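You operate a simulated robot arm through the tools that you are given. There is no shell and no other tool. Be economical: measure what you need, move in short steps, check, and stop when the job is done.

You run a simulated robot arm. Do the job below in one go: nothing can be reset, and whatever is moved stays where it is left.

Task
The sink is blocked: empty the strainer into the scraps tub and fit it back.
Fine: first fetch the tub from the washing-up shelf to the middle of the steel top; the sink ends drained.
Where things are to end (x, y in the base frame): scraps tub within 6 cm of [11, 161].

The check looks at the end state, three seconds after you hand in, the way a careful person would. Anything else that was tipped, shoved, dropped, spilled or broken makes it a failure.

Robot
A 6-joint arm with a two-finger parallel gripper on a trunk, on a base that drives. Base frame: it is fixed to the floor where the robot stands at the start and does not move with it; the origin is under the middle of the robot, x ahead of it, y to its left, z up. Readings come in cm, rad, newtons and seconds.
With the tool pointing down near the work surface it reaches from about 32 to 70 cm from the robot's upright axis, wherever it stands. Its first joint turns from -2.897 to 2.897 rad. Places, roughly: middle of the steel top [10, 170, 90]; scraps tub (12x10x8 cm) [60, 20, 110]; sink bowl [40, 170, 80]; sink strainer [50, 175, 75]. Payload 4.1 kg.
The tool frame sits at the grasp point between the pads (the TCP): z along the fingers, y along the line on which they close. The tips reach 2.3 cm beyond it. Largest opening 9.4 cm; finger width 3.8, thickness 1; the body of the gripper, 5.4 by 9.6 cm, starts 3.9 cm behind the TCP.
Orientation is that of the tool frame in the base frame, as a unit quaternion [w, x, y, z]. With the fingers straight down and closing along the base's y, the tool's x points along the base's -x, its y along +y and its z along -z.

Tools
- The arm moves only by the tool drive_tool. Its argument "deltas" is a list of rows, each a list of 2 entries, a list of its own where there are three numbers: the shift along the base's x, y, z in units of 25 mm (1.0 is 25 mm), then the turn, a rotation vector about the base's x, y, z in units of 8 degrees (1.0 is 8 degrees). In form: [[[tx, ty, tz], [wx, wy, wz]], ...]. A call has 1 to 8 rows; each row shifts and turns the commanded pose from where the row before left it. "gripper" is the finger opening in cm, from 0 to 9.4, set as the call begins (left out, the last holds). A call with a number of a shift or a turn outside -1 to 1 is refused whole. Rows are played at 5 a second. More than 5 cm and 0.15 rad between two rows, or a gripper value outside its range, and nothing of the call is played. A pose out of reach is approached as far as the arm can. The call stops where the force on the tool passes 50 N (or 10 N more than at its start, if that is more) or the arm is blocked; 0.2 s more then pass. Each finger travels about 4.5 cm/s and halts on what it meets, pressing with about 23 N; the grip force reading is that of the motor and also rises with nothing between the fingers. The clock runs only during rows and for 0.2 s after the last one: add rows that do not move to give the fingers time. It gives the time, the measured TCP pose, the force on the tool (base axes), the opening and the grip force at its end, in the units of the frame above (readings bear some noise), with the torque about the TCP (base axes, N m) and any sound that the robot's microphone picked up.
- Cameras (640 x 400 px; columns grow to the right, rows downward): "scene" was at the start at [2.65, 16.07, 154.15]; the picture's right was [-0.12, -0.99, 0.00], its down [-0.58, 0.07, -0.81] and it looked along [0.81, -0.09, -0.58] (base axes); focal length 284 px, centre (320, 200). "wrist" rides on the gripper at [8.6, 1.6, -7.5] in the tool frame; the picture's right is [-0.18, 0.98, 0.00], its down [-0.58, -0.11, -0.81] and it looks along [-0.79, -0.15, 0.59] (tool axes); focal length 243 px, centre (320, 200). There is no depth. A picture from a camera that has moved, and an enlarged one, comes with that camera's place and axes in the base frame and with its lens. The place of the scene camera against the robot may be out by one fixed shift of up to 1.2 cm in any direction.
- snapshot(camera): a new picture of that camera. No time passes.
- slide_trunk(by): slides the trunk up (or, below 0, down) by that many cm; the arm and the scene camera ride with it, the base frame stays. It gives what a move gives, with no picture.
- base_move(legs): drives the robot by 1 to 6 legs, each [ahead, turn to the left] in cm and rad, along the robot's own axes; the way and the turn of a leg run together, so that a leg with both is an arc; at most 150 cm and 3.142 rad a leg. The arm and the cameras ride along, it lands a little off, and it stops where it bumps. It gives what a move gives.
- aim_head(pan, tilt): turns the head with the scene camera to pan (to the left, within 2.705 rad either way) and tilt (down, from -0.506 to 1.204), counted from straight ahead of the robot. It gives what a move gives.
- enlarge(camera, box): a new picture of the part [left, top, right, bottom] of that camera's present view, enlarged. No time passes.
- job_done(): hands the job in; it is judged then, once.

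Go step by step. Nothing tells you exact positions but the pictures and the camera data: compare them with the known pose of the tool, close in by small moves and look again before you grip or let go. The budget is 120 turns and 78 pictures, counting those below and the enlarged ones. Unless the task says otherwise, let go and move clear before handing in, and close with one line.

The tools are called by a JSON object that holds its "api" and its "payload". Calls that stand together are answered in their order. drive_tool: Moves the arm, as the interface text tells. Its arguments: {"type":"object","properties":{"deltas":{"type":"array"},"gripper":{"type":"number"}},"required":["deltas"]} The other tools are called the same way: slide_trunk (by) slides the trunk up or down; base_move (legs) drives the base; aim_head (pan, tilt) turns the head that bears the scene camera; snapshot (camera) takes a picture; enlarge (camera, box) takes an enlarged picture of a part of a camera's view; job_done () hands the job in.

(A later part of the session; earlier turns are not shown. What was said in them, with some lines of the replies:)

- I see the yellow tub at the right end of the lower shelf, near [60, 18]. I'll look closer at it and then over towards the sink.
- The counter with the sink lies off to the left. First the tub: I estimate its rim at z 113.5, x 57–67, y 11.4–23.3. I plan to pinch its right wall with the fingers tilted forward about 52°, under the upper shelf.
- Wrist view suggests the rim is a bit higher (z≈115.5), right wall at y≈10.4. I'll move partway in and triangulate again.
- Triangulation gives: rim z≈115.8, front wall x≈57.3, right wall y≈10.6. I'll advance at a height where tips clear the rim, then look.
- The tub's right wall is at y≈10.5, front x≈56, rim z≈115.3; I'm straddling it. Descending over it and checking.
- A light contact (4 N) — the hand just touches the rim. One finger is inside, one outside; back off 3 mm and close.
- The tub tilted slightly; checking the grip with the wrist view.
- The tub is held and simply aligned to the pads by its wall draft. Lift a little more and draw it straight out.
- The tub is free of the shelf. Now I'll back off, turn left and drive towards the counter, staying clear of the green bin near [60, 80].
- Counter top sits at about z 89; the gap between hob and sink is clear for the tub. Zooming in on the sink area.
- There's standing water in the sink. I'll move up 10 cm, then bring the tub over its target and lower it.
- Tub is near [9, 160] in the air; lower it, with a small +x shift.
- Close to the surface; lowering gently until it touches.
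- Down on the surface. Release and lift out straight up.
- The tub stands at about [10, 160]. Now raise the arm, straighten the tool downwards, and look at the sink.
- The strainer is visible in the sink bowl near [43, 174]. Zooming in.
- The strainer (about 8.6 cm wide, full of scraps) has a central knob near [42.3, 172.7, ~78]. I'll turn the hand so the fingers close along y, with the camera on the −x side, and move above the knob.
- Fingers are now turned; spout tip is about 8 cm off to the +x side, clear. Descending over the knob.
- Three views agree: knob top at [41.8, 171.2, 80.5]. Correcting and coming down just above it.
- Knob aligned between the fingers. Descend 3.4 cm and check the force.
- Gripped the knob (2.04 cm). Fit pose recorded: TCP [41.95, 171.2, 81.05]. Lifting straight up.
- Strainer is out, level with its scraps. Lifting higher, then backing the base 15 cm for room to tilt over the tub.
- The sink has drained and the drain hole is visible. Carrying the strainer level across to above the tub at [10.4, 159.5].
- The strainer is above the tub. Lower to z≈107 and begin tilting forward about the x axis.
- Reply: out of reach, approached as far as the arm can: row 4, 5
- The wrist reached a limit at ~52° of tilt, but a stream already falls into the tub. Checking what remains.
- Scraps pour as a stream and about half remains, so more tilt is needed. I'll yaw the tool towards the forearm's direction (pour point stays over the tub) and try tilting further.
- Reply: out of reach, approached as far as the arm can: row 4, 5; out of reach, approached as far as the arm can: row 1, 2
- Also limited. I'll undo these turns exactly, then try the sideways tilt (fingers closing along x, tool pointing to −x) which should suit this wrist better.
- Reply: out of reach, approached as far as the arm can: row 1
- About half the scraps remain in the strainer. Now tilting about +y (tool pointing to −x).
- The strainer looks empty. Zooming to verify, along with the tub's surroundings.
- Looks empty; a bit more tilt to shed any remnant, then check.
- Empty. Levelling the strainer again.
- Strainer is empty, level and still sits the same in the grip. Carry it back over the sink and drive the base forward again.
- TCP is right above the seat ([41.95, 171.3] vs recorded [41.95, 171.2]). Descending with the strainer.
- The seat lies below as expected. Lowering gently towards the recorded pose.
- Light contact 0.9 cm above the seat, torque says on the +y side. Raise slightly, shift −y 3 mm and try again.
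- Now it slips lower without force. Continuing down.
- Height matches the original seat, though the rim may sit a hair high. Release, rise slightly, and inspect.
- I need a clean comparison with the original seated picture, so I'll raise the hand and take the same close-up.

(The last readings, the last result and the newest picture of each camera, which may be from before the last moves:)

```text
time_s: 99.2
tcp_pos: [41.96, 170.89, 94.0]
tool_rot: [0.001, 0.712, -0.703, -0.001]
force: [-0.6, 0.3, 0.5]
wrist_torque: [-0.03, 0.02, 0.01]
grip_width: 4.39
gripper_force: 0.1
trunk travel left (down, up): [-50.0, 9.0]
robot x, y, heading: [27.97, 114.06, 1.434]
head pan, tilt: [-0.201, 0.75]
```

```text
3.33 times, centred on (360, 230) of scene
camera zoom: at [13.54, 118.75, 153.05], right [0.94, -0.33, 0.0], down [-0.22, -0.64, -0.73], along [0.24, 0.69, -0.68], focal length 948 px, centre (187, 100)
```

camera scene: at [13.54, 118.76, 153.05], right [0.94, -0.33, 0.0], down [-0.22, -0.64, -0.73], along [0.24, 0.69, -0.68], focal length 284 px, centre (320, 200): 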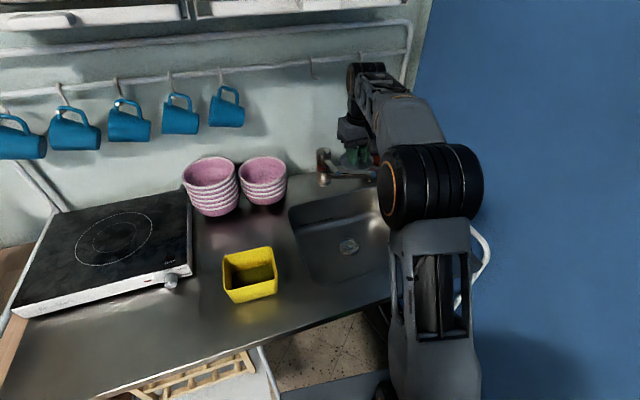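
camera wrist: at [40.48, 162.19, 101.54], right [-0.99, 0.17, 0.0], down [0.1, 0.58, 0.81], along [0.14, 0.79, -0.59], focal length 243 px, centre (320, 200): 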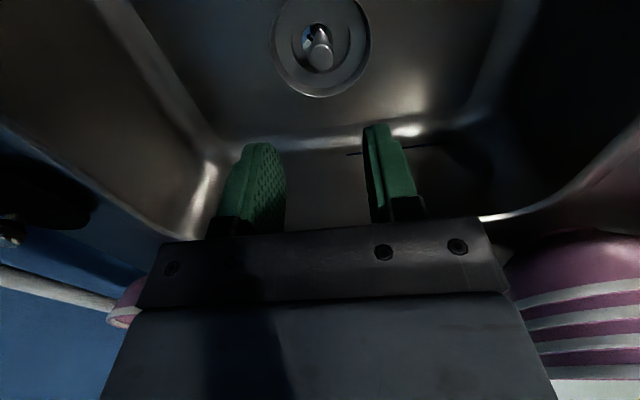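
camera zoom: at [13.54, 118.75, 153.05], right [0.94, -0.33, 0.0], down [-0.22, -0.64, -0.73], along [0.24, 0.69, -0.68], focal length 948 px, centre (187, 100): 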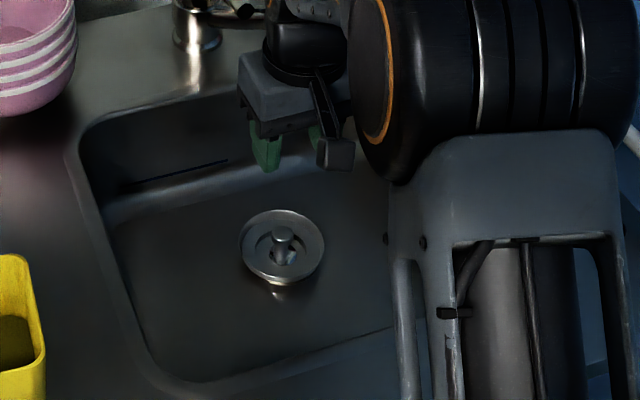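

The close-up shows the strainer sits about 0.5–1 cm too high, slightly off toward −x/−y (knob now ≈[41.9, 170.65, 81.2]; seat ≈[42.25, 171.1]). I'll regrip the knob and work it in.

{"api": "drive_tool", "payload": {"deltas": [[[0, -0.08, -0.9], [0, 0, 0]], [[0, 0, -0.9], [0, 0, 0]], [[0, 0, -0.9], [0, 0, 0]], [[0, 0, -0.9], [0, 0, 0]], [[0, 0, -0.9], [0, 0, 0]], [[0, 0, -0.46], [0, 0, 0]], [[0, 0, 0], [0, 0, 0]]]}}

{"api": "drive_tool", "payload": {"deltas": [[[0, 0, 0], [0, 0, 0]], [[0, 0, 0], [0, 0, 0]], [[0, 0, 0], [0, 0, 0]], [[0, 0, 0], [0, 0, 0]]], "gripper": 0}}

```text
time_s: 100.8
tcp_pos: [42.0, 170.79, 81.46]
tool_rot: [0.001, 0.711, -0.703, -0.001]
force: [0.6, -0.7, -0.1]
wrist_torque: [0.0, -0.03, 0.01]
grip_width: 4.42
gripper_force: 0.0
trunk travel left (down, up): [-50.0, 9.0]
robot x, y, heading: [27.88, 113.78, 1.44]
head pan, tilt: [-0.201, 0.75]
```

```text
time_s: 101.8
tcp_pos: [42.0, 170.64, 81.48]
tool_rot: [0.001, 0.711, -0.703, -0.001]
force: [0.5, 0.0, 0.2]
wrist_torque: [0.01, 0.0, 0.03]
grip_width: 2.03
gripper_force: 23.2
trunk travel left (down, up): [-50.0, 9.0]
robot x, y, heading: [28.06, 114.14, 1.437]
head pan, tilt: [-0.201, 0.75]
```

{"api": "drive_tool", "payload": {"deltas": [[[0, 0, 0.12], [0, 0, 0]], [[0.1, 0.18, 0], [0, 0, 0]], [[0, 0, -0.12], [0, 0, 0]], [[0, 0, -0.08], [0, 0, 0]], [[0, 0, -0.08], [0, 0, 0]], [[0, 0, 0], [0, 0, 0]]]}}

```text
time_s: 103.2
tcp_pos: [42.34, 171.07, 81.3]
tool_rot: [-0.001, 0.712, -0.702, -0.001]
force: [-1.9, -2.3, 16.2]
wrist_torque: [0.07, 0.03, 0.0]
grip_width: 2.04
gripper_force: 22.6
trunk travel left (down, up): [-50.0, 9.0]
robot x, y, heading: [28.24, 114.27, 1.437]
head pan, tilt: [-0.201, 0.75]
```

{"api": "drive_tool", "payload": {"deltas": [[[0, 0, 0.05], [0, 0, 0]], [[0, 0, 0], [0, 0, 0]]]}}

{"api": "enlarge", "payload": {"camera": "scene", "box": [324, 225, 374, 260]}}

```text
time_s: 103.8
tcp_pos: [42.31, 171.09, 81.35]
tool_rot: [0.0, 0.711, -0.703, -0.001]
force: [-0.3, 0.4, 10.3]
wrist_torque: [0.32, 0.0, 0.02]
grip_width: 2.03
gripper_force: 22.4
trunk travel left (down, up): [-50.0, 9.0]
robot x, y, heading: [28.31, 114.17, 1.439]
head pan, tilt: [-0.201, 0.75]
```

```text
11.43 times, centred on (349, 242) of scene
camera zoom: at [13.52, 118.69, 153.05], right [0.94, -0.33, 0.0], down [-0.22, -0.64, -0.73], along [0.24, 0.69, -0.68], focal length 3249 px, centre (-11, -286)
```

zoom: 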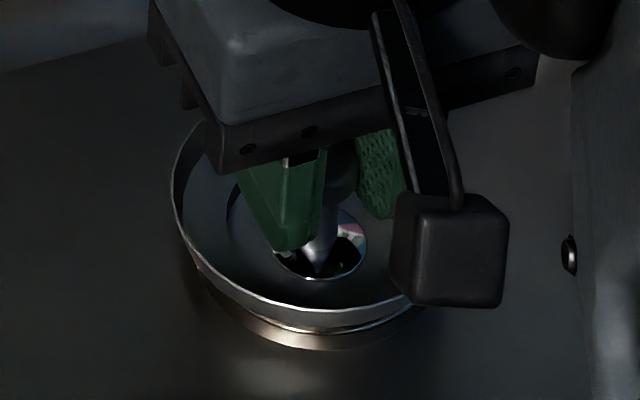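

Now lateral x looks aligned, but contact is on the +y side again. Slide toward −y under light downward bias to find the drop.

{"api": "drive_tool", "payload": {"deltas": [[[0, -0.06, 0], [0, 0, 0]], [[0, -0.06, 0], [0, 0, 0]], [[0, 0, 0], [0, 0, 0]]]}}

{"api": "drive_tool", "payload": {"deltas": [[[0, -0.06, -0.06], [0, 0, 0]], [[0, 0, 0], [0, 0, 0]]]}}

{"api": "drive_tool", "payload": {"deltas": [[[0, -0.06, -0.06], [0, 0, 0]], [[0, 0, 0], [0, 0, 0]]]}}

```text
time_s: 104.7
tcp_pos: [42.31, 170.88, 81.31]
tool_rot: [0.001, 0.711, -0.703, -0.001]
force: [0.7, 2.5, 9.1]
wrist_torque: [0.36, -0.02, -0.02]
grip_width: 2.04
gripper_force: 23.4
trunk travel left (down, up): [-50.0, 9.0]
robot x, y, heading: [28.1, 114.26, 1.44]
head pan, tilt: [-0.201, 0.75]
```

```text
time_s: 105.2
tcp_pos: [42.33, 170.68, 81.3]
tool_rot: [0.0, 0.711, -0.703, -0.002]
force: [0.4, 5.5, 14.3]
wrist_torque: [0.17, -0.01, 0.0]
grip_width: 2.05
gripper_force: 22.8
trunk travel left (down, up): [-50.0, 9.0]
robot x, y, heading: [28.14, 114.14, 1.436]
head pan, tilt: [-0.201, 0.75]
```

```text
time_s: 105.8
tcp_pos: [42.27, 170.48, 80.98]
tool_rot: [0.001, 0.711, -0.703, -0.001]
force: [1.2, 5.3, 15.0]
wrist_torque: [0.17, 0.03, 0.01]
grip_width: 2.05
gripper_force: 23.1
trunk travel left (down, up): [-50.0, 9.0]
robot x, y, heading: [28.21, 113.91, 1.433]
head pan, tilt: [-0.201, 0.75]
```

{"api": "drive_tool", "payload": {"deltas": [[[0, 0, -0.08], [0, 0, 0]], [[0, 0, 0], [0, 0, 0]]]}}

{"api": "drive_tool", "payload": {"deltas": [[[0, -0.06, 0], [0, 0, 0]], [[0, 0, 0], [0, 0, 0]]]}}

{"api": "snapshot", "payload": {"camera": "wrist"}}

```text
time_s: 106.5
tcp_pos: [42.32, 170.43, 80.75]
tool_rot: [0.002, 0.711, -0.703, -0.001]
force: [0.4, 0.8, 16.3]
wrist_torque: [0.03, 0.01, 0.02]
grip_width: 2.04
gripper_force: 22.8
trunk travel left (down, up): [-50.0, 9.0]
robot x, y, heading: [28.0, 113.86, 1.438]
head pan, tilt: [-0.201, 0.75]
```

```text
time_s: 107.0
tcp_pos: [42.35, 170.28, 80.93]
tool_rot: [0.001, 0.711, -0.703, -0.002]
force: [0.1, 4.8, 14.0]
wrist_torque: [0.2, 0.0, -0.03]
grip_width: 2.03
gripper_force: 22.8
trunk travel left (down, up): [-50.0, 9.0]
robot x, y, heading: [28.48, 114.44, 1.438]
head pan, tilt: [-0.201, 0.75]
```

```text
10 pictures are left
camera wrist: at [40.71, 161.65, 88.31], right [-0.99, 0.17, 0.0], down [0.1, 0.58, 0.81], along [0.14, 0.8, -0.59], focal length 243 px, centre (320, 200)
```

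wrist: 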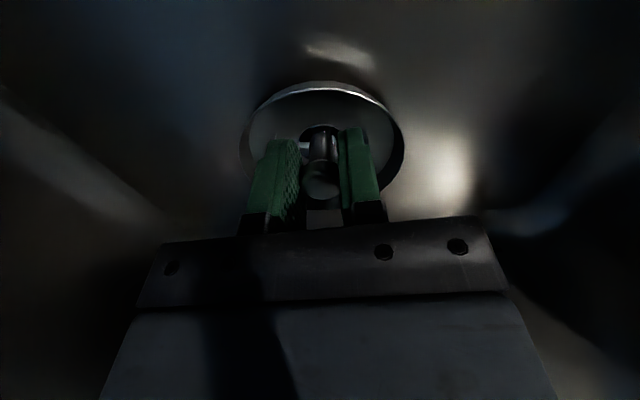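

The ring is now hidden below the rim. Ease back, release and compare with the original close-up.

{"api": "drive_tool", "payload": {"deltas": [[[0, 0.06, 0], [0, 0, 0]], [[0, 0, -0.04], [0, 0, 0]], [[0, 0, 0], [0, 0, 0]]]}}

{"api": "drive_tool", "payload": {"deltas": [[[0, 0, 0], [0, 0, 0]], [[0, 0, 0], [0, 0, 0]], [[0, 0, 0.5], [0, 0, 0]], [[0, 0, 0.8], [0, 0, 0]], [[0, 0, 0.9], [0, 0, 0]], [[0, 0, 0.9], [0, 0, 0]], [[0, 0, 0.9], [0, 0, 0]], [[0, 0, 0.9], [0, 0, 0]]], "gripper": 4.4}}

{"api": "enlarge", "payload": {"camera": "scene", "box": [324, 225, 374, 260]}}

```text
time_s: 107.8
tcp_pos: [42.31, 170.41, 80.7]
tool_rot: [0.001, 0.711, -0.703, 0.0]
force: [0.0, -2.8, 16.6]
wrist_torque: [-0.06, 0.0, -0.02]
grip_width: 2.04
gripper_force: 23.1
trunk travel left (down, up): [-50.0, 9.0]
robot x, y, heading: [27.85, 114.14, 1.44]
head pan, tilt: [-0.201, 0.75]
```

```text
time_s: 109.7
tcp_pos: [42.35, 170.47, 93.05]
tool_rot: [0.002, 0.711, -0.703, -0.002]
force: [-0.2, 0.5, -0.1]
wrist_torque: [-0.02, -0.01, -0.01]
grip_width: 4.39
gripper_force: 0.1
trunk travel left (down, up): [-50.0, 9.0]
robot x, y, heading: [28.08, 113.75, 1.438]
head pan, tilt: [-0.201, 0.75]
```

```text
11.43 times, centred on (349, 242) of scene
camera zoom: at [13.54, 118.75, 153.05], right [0.94, -0.33, 0.0], down [-0.22, -0.64, -0.73], along [0.24, 0.69, -0.68], focal length 3249 px, centre (-11, -286)
```

zoom: 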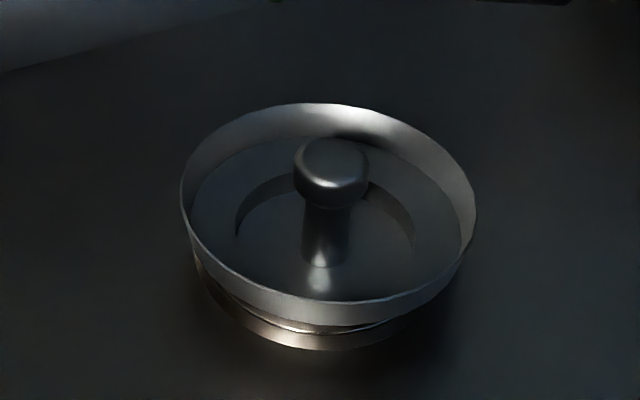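

Now it's tilted (near side hung on the ring); the earlier, level placement near TCP [42.05, 170.7] was the properly seated one. Regrip and bring it back to there with light pressure.

{"api": "drive_tool", "payload": {"deltas": [[[0, 0.06, -0.9], [0, 0, 0]], [[0, 0, -0.9], [0, 0, 0]], [[0, 0, -0.9], [0, 0, 0]], [[0, 0, -0.9], [0, 0, 0]], [[0, 0, -0.6], [0, 0, 0]], [[0, 0, -0.5], [0, 0, 0]], [[0, 0, 0], [0, 0, 0]]]}}

{"api": "drive_tool", "payload": {"deltas": [[[0, 0, 0], [0, 0, 0]], [[0, 0, 0], [0, 0, 0]], [[0, 0, 0], [0, 0, 0]], [[0, 0, 0], [0, 0, 0]]], "gripper": 0}}

{"api": "drive_tool", "payload": {"deltas": [[[0, 0, 0.16], [0, 0, 0]], [[-0.08, 0.06, 0], [0, 0, 0]], [[0, 0, -0.1], [0, 0, 0]], [[0, 0, -0.08], [0, 0, 0]], [[0, 0, 0], [0, 0, 0]]]}}

```text
time_s: 111.2
tcp_pos: [42.19, 170.7, 81.33]
tool_rot: [0.001, 0.711, -0.703, -0.002]
force: [-0.5, -0.2, 9.0]
wrist_torque: [-0.16, 0.09, 0.01]
grip_width: 4.41
gripper_force: 0.2
trunk travel left (down, up): [-50.0, 9.0]
robot x, y, heading: [27.74, 114.14, 1.439]
head pan, tilt: [-0.201, 0.75]
```

```text
time_s: 112.2
tcp_pos: [42.32, 170.72, 81.19]
tool_rot: [0.001, 0.712, -0.702, -0.002]
force: [0.2, 2.0, 9.3]
wrist_torque: [0.01, -0.03, 0.0]
grip_width: 2.03
gripper_force: 23.2
trunk travel left (down, up): [-50.0, 9.0]
robot x, y, heading: [28.24, 114.32, 1.437]
head pan, tilt: [-0.201, 0.75]
```

```text
time_s: 113.5
tcp_pos: [42.16, 170.86, 81.23]
tool_rot: [0.001, 0.712, -0.702, -0.002]
force: [4.0, 0.7, 15.4]
wrist_torque: [-0.12, 0.25, 0.0]
grip_width: 2.04
gripper_force: 23.0
trunk travel left (down, up): [-50.0, 9.0]
robot x, y, heading: [28.24, 114.45, 1.435]
head pan, tilt: [-0.201, 0.75]
```

{"api": "drive_tool", "payload": {"deltas": [[[0, 0, 0.05], [0, 0, 0]], [[0, 0, 0], [0, 0, 0]], [[0, 0, 0], [0, 0, 0]], [[0, 0, 0.5], [0, 0, 0]], [[0, 0, 0.9], [0, 0, 0]], [[0, 0, 0.9], [0, 0, 0]], [[0, 0, 0.9], [0, 0, 0]], [[0, 0, 0.9], [0, 0, 0]]], "gripper": 4.4}}

{"api": "enlarge", "payload": {"camera": "scene", "box": [324, 225, 374, 260]}}

```text
time_s: 115.2
tcp_pos: [42.16, 170.81, 91.48]
tool_rot: [0.002, 0.712, -0.703, -0.001]
force: [-0.4, 0.2, 0.7]
wrist_torque: [-0.01, 0.03, -0.01]
grip_width: 4.43
gripper_force: 0.0
trunk travel left (down, up): [-50.0, 9.0]
robot x, y, heading: [27.96, 114.05, 1.441]
head pan, tilt: [-0.201, 0.75]
```

```text
11.43 times, centred on (349, 242) of scene
camera zoom: at [13.54, 118.75, 153.05], right [0.94, -0.33, 0.0], down [-0.22, -0.64, -0.73], along [0.24, 0.69, -0.68], focal length 3249 px, centre (-11, -286)
```

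zoom: 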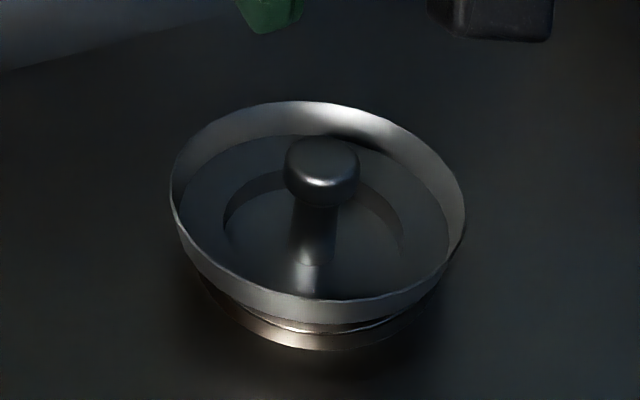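

It is still tipped, near side up. I'll press that near rim down gently with closed fingertips.

{"api": "drive_tool", "payload": {"deltas": [[[0, -0.64, 0], [0, 0, 0]], [[0, -0.64, 0], [0, 0, 0]], [[0, 0, -0.8], [0, 0, 0]], [[0, 0, -0.9], [0, 0, 0]], [[0, 0, -0.9], [0, 0, 0]], [[0, 0, -0.6], [0, 0, 0]], [[0, 0, 0], [0, 0, 0]]], "gripper": 0}}

{"api": "drive_tool", "payload": {"deltas": [[[0, 0, -0.12], [0, 0, 0]], [[0, 0, -0.12], [0, 0, 0]], [[0, 0, -0.12], [0, 0, 0]], [[0, 0, 0], [0, 0, 0]]]}}

```text
time_s: 116.8
tcp_pos: [42.15, 167.65, 83.53]
tool_rot: [0.001, 0.712, -0.702, -0.001]
force: [-0.4, -0.3, -0.2]
wrist_torque: [-0.01, 0.01, 0.01]
grip_width: 0.0
gripper_force: 23.2
trunk travel left (down, up): [-50.0, 9.0]
robot x, y, heading: [28.16, 114.4, 1.437]
head pan, tilt: [-0.201, 0.75]
```

```text
time_s: 117.8
tcp_pos: [42.21, 167.72, 82.68]
tool_rot: [0.001, 0.711, -0.703, -0.002]
force: [-0.4, 0.6, -1.0]
wrist_torque: [0.01, -0.02, 0.02]
grip_width: 0.0
gripper_force: 22.5
trunk travel left (down, up): [-50.0, 9.0]
robot x, y, heading: [28.51, 114.13, 1.437]
head pan, tilt: [-0.201, 0.75]
```

{"api": "drive_tool", "payload": {"deltas": [[[0, 0, -0.12], [0, 0, 0]], [[0, 0, -0.12], [0, 0, 0]], [[0, 0, -0.1], [0, 0, 0]], [[0, 0, 0], [0, 0, 0]]]}}

{"api": "drive_tool", "payload": {"deltas": [[[0, 0, -0.1], [0, 0, 0]], [[0, 0, -0.1], [0, 0, 0]], [[0, 0, 0], [0, 0, 0]]]}}

```text
time_s: 118.8
tcp_pos: [42.04, 167.53, 81.75]
tool_rot: [0.002, 0.712, -0.703, -0.002]
force: [-0.2, 0.6, 0.2]
wrist_torque: [-0.02, 0.04, 0.0]
grip_width: 0.01
gripper_force: 23.4
trunk travel left (down, up): [-50.0, 9.0]
robot x, y, heading: [28.2, 114.43, 1.441]
head pan, tilt: [-0.201, 0.75]
```

```text
time_s: 119.7
tcp_pos: [42.14, 167.69, 81.32]
tool_rot: [0.001, 0.711, -0.703, -0.001]
force: [0.9, -2.5, 6.8]
wrist_torque: [-0.1, -0.02, 0.0]
grip_width: 0.01
gripper_force: 23.6
trunk travel left (down, up): [-50.0, 9.0]
robot x, y, heading: [28.08, 114.06, 1.44]
head pan, tilt: [-0.201, 0.75]
```

{"api": "drive_tool", "payload": {"deltas": [[[0, 0, -0.08], [0, 0, 0]], [[0, 0, -0.08], [0, 0, 0]], [[0, 0, 0], [0, 0, 0]]]}}

{"api": "drive_tool", "payload": {"deltas": [[[0, 0, -0.08], [0, 0, 0]], [[0, 0, -0.08], [0, 0, 0]], [[0, 0, 0], [0, 0, 0]]]}}

```text
time_s: 120.5
tcp_pos: [42.07, 167.5, 81.17]
tool_rot: [-0.001, 0.711, -0.703, -0.002]
force: [-0.7, -7.3, 34.8]
wrist_torque: [-0.25, 0.0, -0.02]
grip_width: 0.01
gripper_force: 23.3
trunk travel left (down, up): [-50.0, 9.0]
robot x, y, heading: [28.27, 114.23, 1.435]
head pan, tilt: [-0.201, 0.75]
```

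```text
time_s: 120.9
tcp_pos: [42.01, 167.52, 81.23]
tool_rot: [-0.003, 0.711, -0.703, -0.003]
force: [-3.0, -11.9, 28.2]
wrist_torque: [-0.43, 0.06, -0.03]
grip_width: 0.01
gripper_force: 22.8
trunk travel left (down, up): [-50.0, 9.0]
robot x, y, heading: [28.31, 114.55, 1.435]
head pan, tilt: [-0.201, 0.75]
stopped in row 2: the force on the tool passed its limit (the readings are from after the stop); the commanded pose is now the measured one
```

It won't level by pressing. Better: turn the hand back to the original grip direction (closing along y, which levels this tilt), regrip, lift a little and reinsert with the knob at [42.15, 171.1].

{"api": "drive_tool", "payload": {"deltas": [[[0, 0, 0.5], [0, 0, 0]], [[0, 0.3, 0.9], [0, 0, 0]], [[0, 0.3, 0.9], [0, 0, 0]], [[0, 0.3, 0.9], [0, 0, -1]], [[0, 0.3, 0.9], [0, 0, -1]], [[0, 0.2, 0.9], [0, 0, -1]], [[0, 0, 0], [0, 0, -1]], [[0, 0, 0], [0, 0, -1]]], "gripper": 4.6}}

{"api": "drive_tool", "payload": {"deltas": [[[0, 0, 0], [0, 0, -1]], [[0, 0, 0], [0, 0, -1]], [[0, 0, 0], [0, 0, -1]], [[0, 0, 0], [0, 0, -1]], [[0, 0, 0], [0, 0, -1]], [[0, 0, 0], [0, 0, -1]], [[0, 0, 0], [0, 0, -0.35]], [[0, 0, 0], [0, 0, 0]]]}}

```text
time_s: 122.7
tcp_pos: [42.11, 171.23, 93.43]
tool_rot: [0.002, -0.427, 0.904, 0.002]
force: [0.4, 0.0, 0.2]
wrist_torque: [0.0, -0.01, 0.02]
grip_width: 4.6
gripper_force: 0.1
trunk travel left (down, up): [-50.0, 9.0]
robot x, y, heading: [28.49, 113.99, 1.436]
head pan, tilt: [-0.201, 0.75]
```

```text
time_s: 124.5
tcp_pos: [42.18, 171.25, 93.46]
tool_rot: [0.002, 0.002, 1.0, 0.001]
force: [0.4, 0.0, 0.3]
wrist_torque: [0.0, -0.01, -0.01]
grip_width: 4.56
gripper_force: 0.0
trunk travel left (down, up): [-50.0, 9.0]
robot x, y, heading: [27.93, 114.29, 1.439]
head pan, tilt: [-0.201, 0.75]
```

{"api": "snapshot", "payload": {"camera": "wrist"}}

```text
7 pictures are left
camera wrist: at [33.37, 172.86, 100.82], right [0.19, 0.98, 0.0], down [0.58, -0.11, 0.81], along [0.8, -0.15, -0.59], focal length 243 px, centre (320, 200)
```

wrist: 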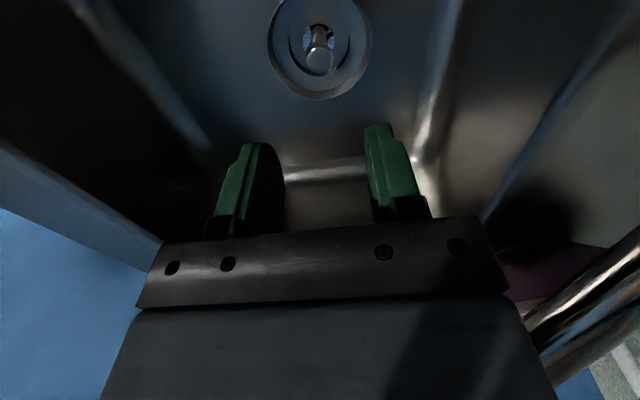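

The strainer now looks level — pressing seems to have worked after all. Comparing in the scene close-up.

{"api": "enlarge", "payload": {"camera": "scene", "box": [324, 225, 374, 260]}}

```text
11.43 times, centred on (349, 242) of scene
camera zoom: at [13.54, 118.76, 153.05], right [0.94, -0.33, 0.0], down [-0.22, -0.64, -0.73], along [0.24, 0.69, -0.68], focal length 3249 px, centre (-11, -286)
```

zoom: 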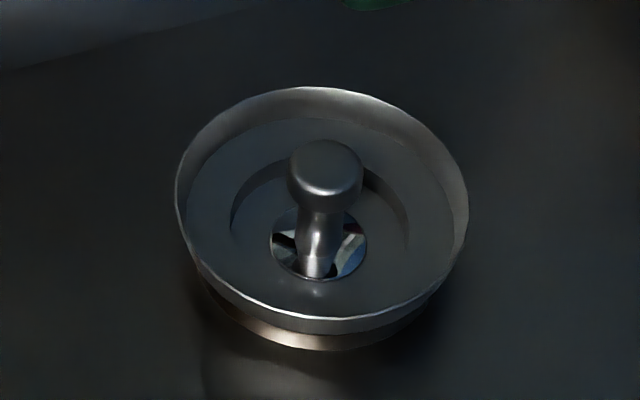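

Level and at the original position: knob y≈171.2 in both wrist views, and rim centre and height match the original close-up to about a millimetre. Lifting the hand clear and doing a final overview.

{"api": "drive_tool", "payload": {"deltas": [[[0, 0, 1], [0, 0, 0]], [[0, 0, 1], [0, 0, 0]], [[0, 0, 1], [0, 0, 0]], [[0, 0, 1], [0, 0, 0]], [[0, 0, 1], [0, 0, 0]], [[0, 0, 1], [0, 0, 0]], [[0, 0, 1], [0, 0, 0]], [[0, 0, 1], [0, 0, 0]]]}}

{"api": "base_move", "payload": {"legs": [[-22, 0]]}}

{"api": "aim_head", "payload": {"pan": -0.05, "tilt": 0.7}}

{"api": "snapshot", "payload": {"camera": "scene"}}

```text
time_s: 126.3
tcp_pos: [42.04, 171.17, 113.3]
tool_rot: [0.002, 0.0, 1.0, 0.001]
force: [-0.8, -0.8, -0.5]
wrist_torque: [-0.01, -0.01, 0.0]
grip_width: 4.57
gripper_force: 0.0
trunk travel left (down, up): [-50.0, 9.0]
robot x, y, heading: [28.12, 114.43, 1.438]
head pan, tilt: [-0.201, 0.75]
```

```text
time_s: 128.0
tcp_pos: [39.05, 149.52, 113.35]
tool_rot: [0.002, 0.0, 1.0, 0.001]
force: [0.0, 0.1, 0.1]
wrist_torque: [-0.01, 0.0, 0.03]
grip_width: 4.59
gripper_force: 0.0
trunk travel left (down, up): [-50.0, 9.0]
robot x, y, heading: [25.36, 92.45, 1.439]
head pan, tilt: [-0.201, 0.75]
```

```text
time_s: 128.7
tcp_pos: [39.06, 149.5, 113.41]
tool_rot: [0.003, 0.0, 1.0, 0.001]
force: [-0.3, -0.2, -0.4]
wrist_torque: [0.0, 0.0, 0.0]
grip_width: 4.59
gripper_force: 0.0
trunk travel left (down, up): [-50.0, 9.0]
robot x, y, heading: [25.14, 92.32, 1.441]
head pan, tilt: [-0.051, 0.7]
```

```text
5 pictures are left
camera scene: at [9.44, 97.46, 153.48], right [0.98, -0.18, 0.0], down [-0.12, -0.63, -0.76], along [0.14, 0.75, -0.64], focal length 284 px, centre (320, 200)
```

scene: 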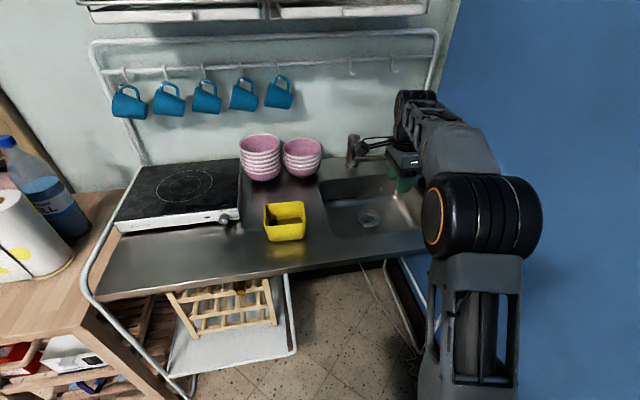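

{"api": "enlarge", "payload": {"camera": "scene", "box": [340, 195, 400, 240]}}

```text
8.89 times, centred on (370, 218) of scene
camera zoom: at [9.44, 97.46, 153.48], right [0.98, -0.18, 0.0], down [-0.12, -0.63, -0.76], along [0.14, 0.75, -0.64], focal length 2527 px, centre (-124, 44)
```

zoom: 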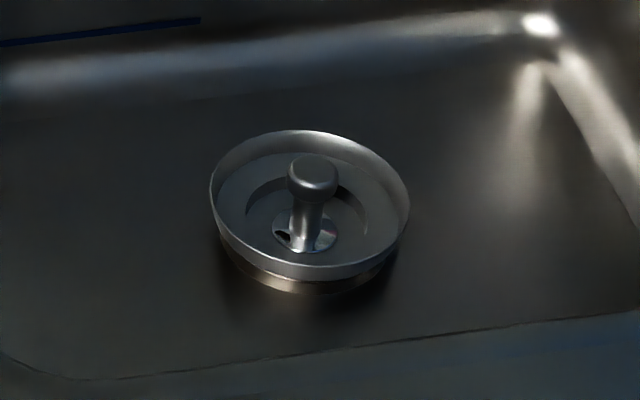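

The sink is drained, the strainer sits level and centred in its drain, and the tub stands near [11, 160] with the scraps in it. Nothing else appears disturbed, so I'm handing in.

{"api": "job_done", "payload": {}}

```text
The job is handed in.
```

I've handed the job in: the scraps tub is on the steel top at about [10.5, 160] with the scraps in it, the emptied strainer is back in the drain, and the sink is drained. The strainer took several tries to seat. In the last pictures it sits level, matching its original position to within about 2 mm.
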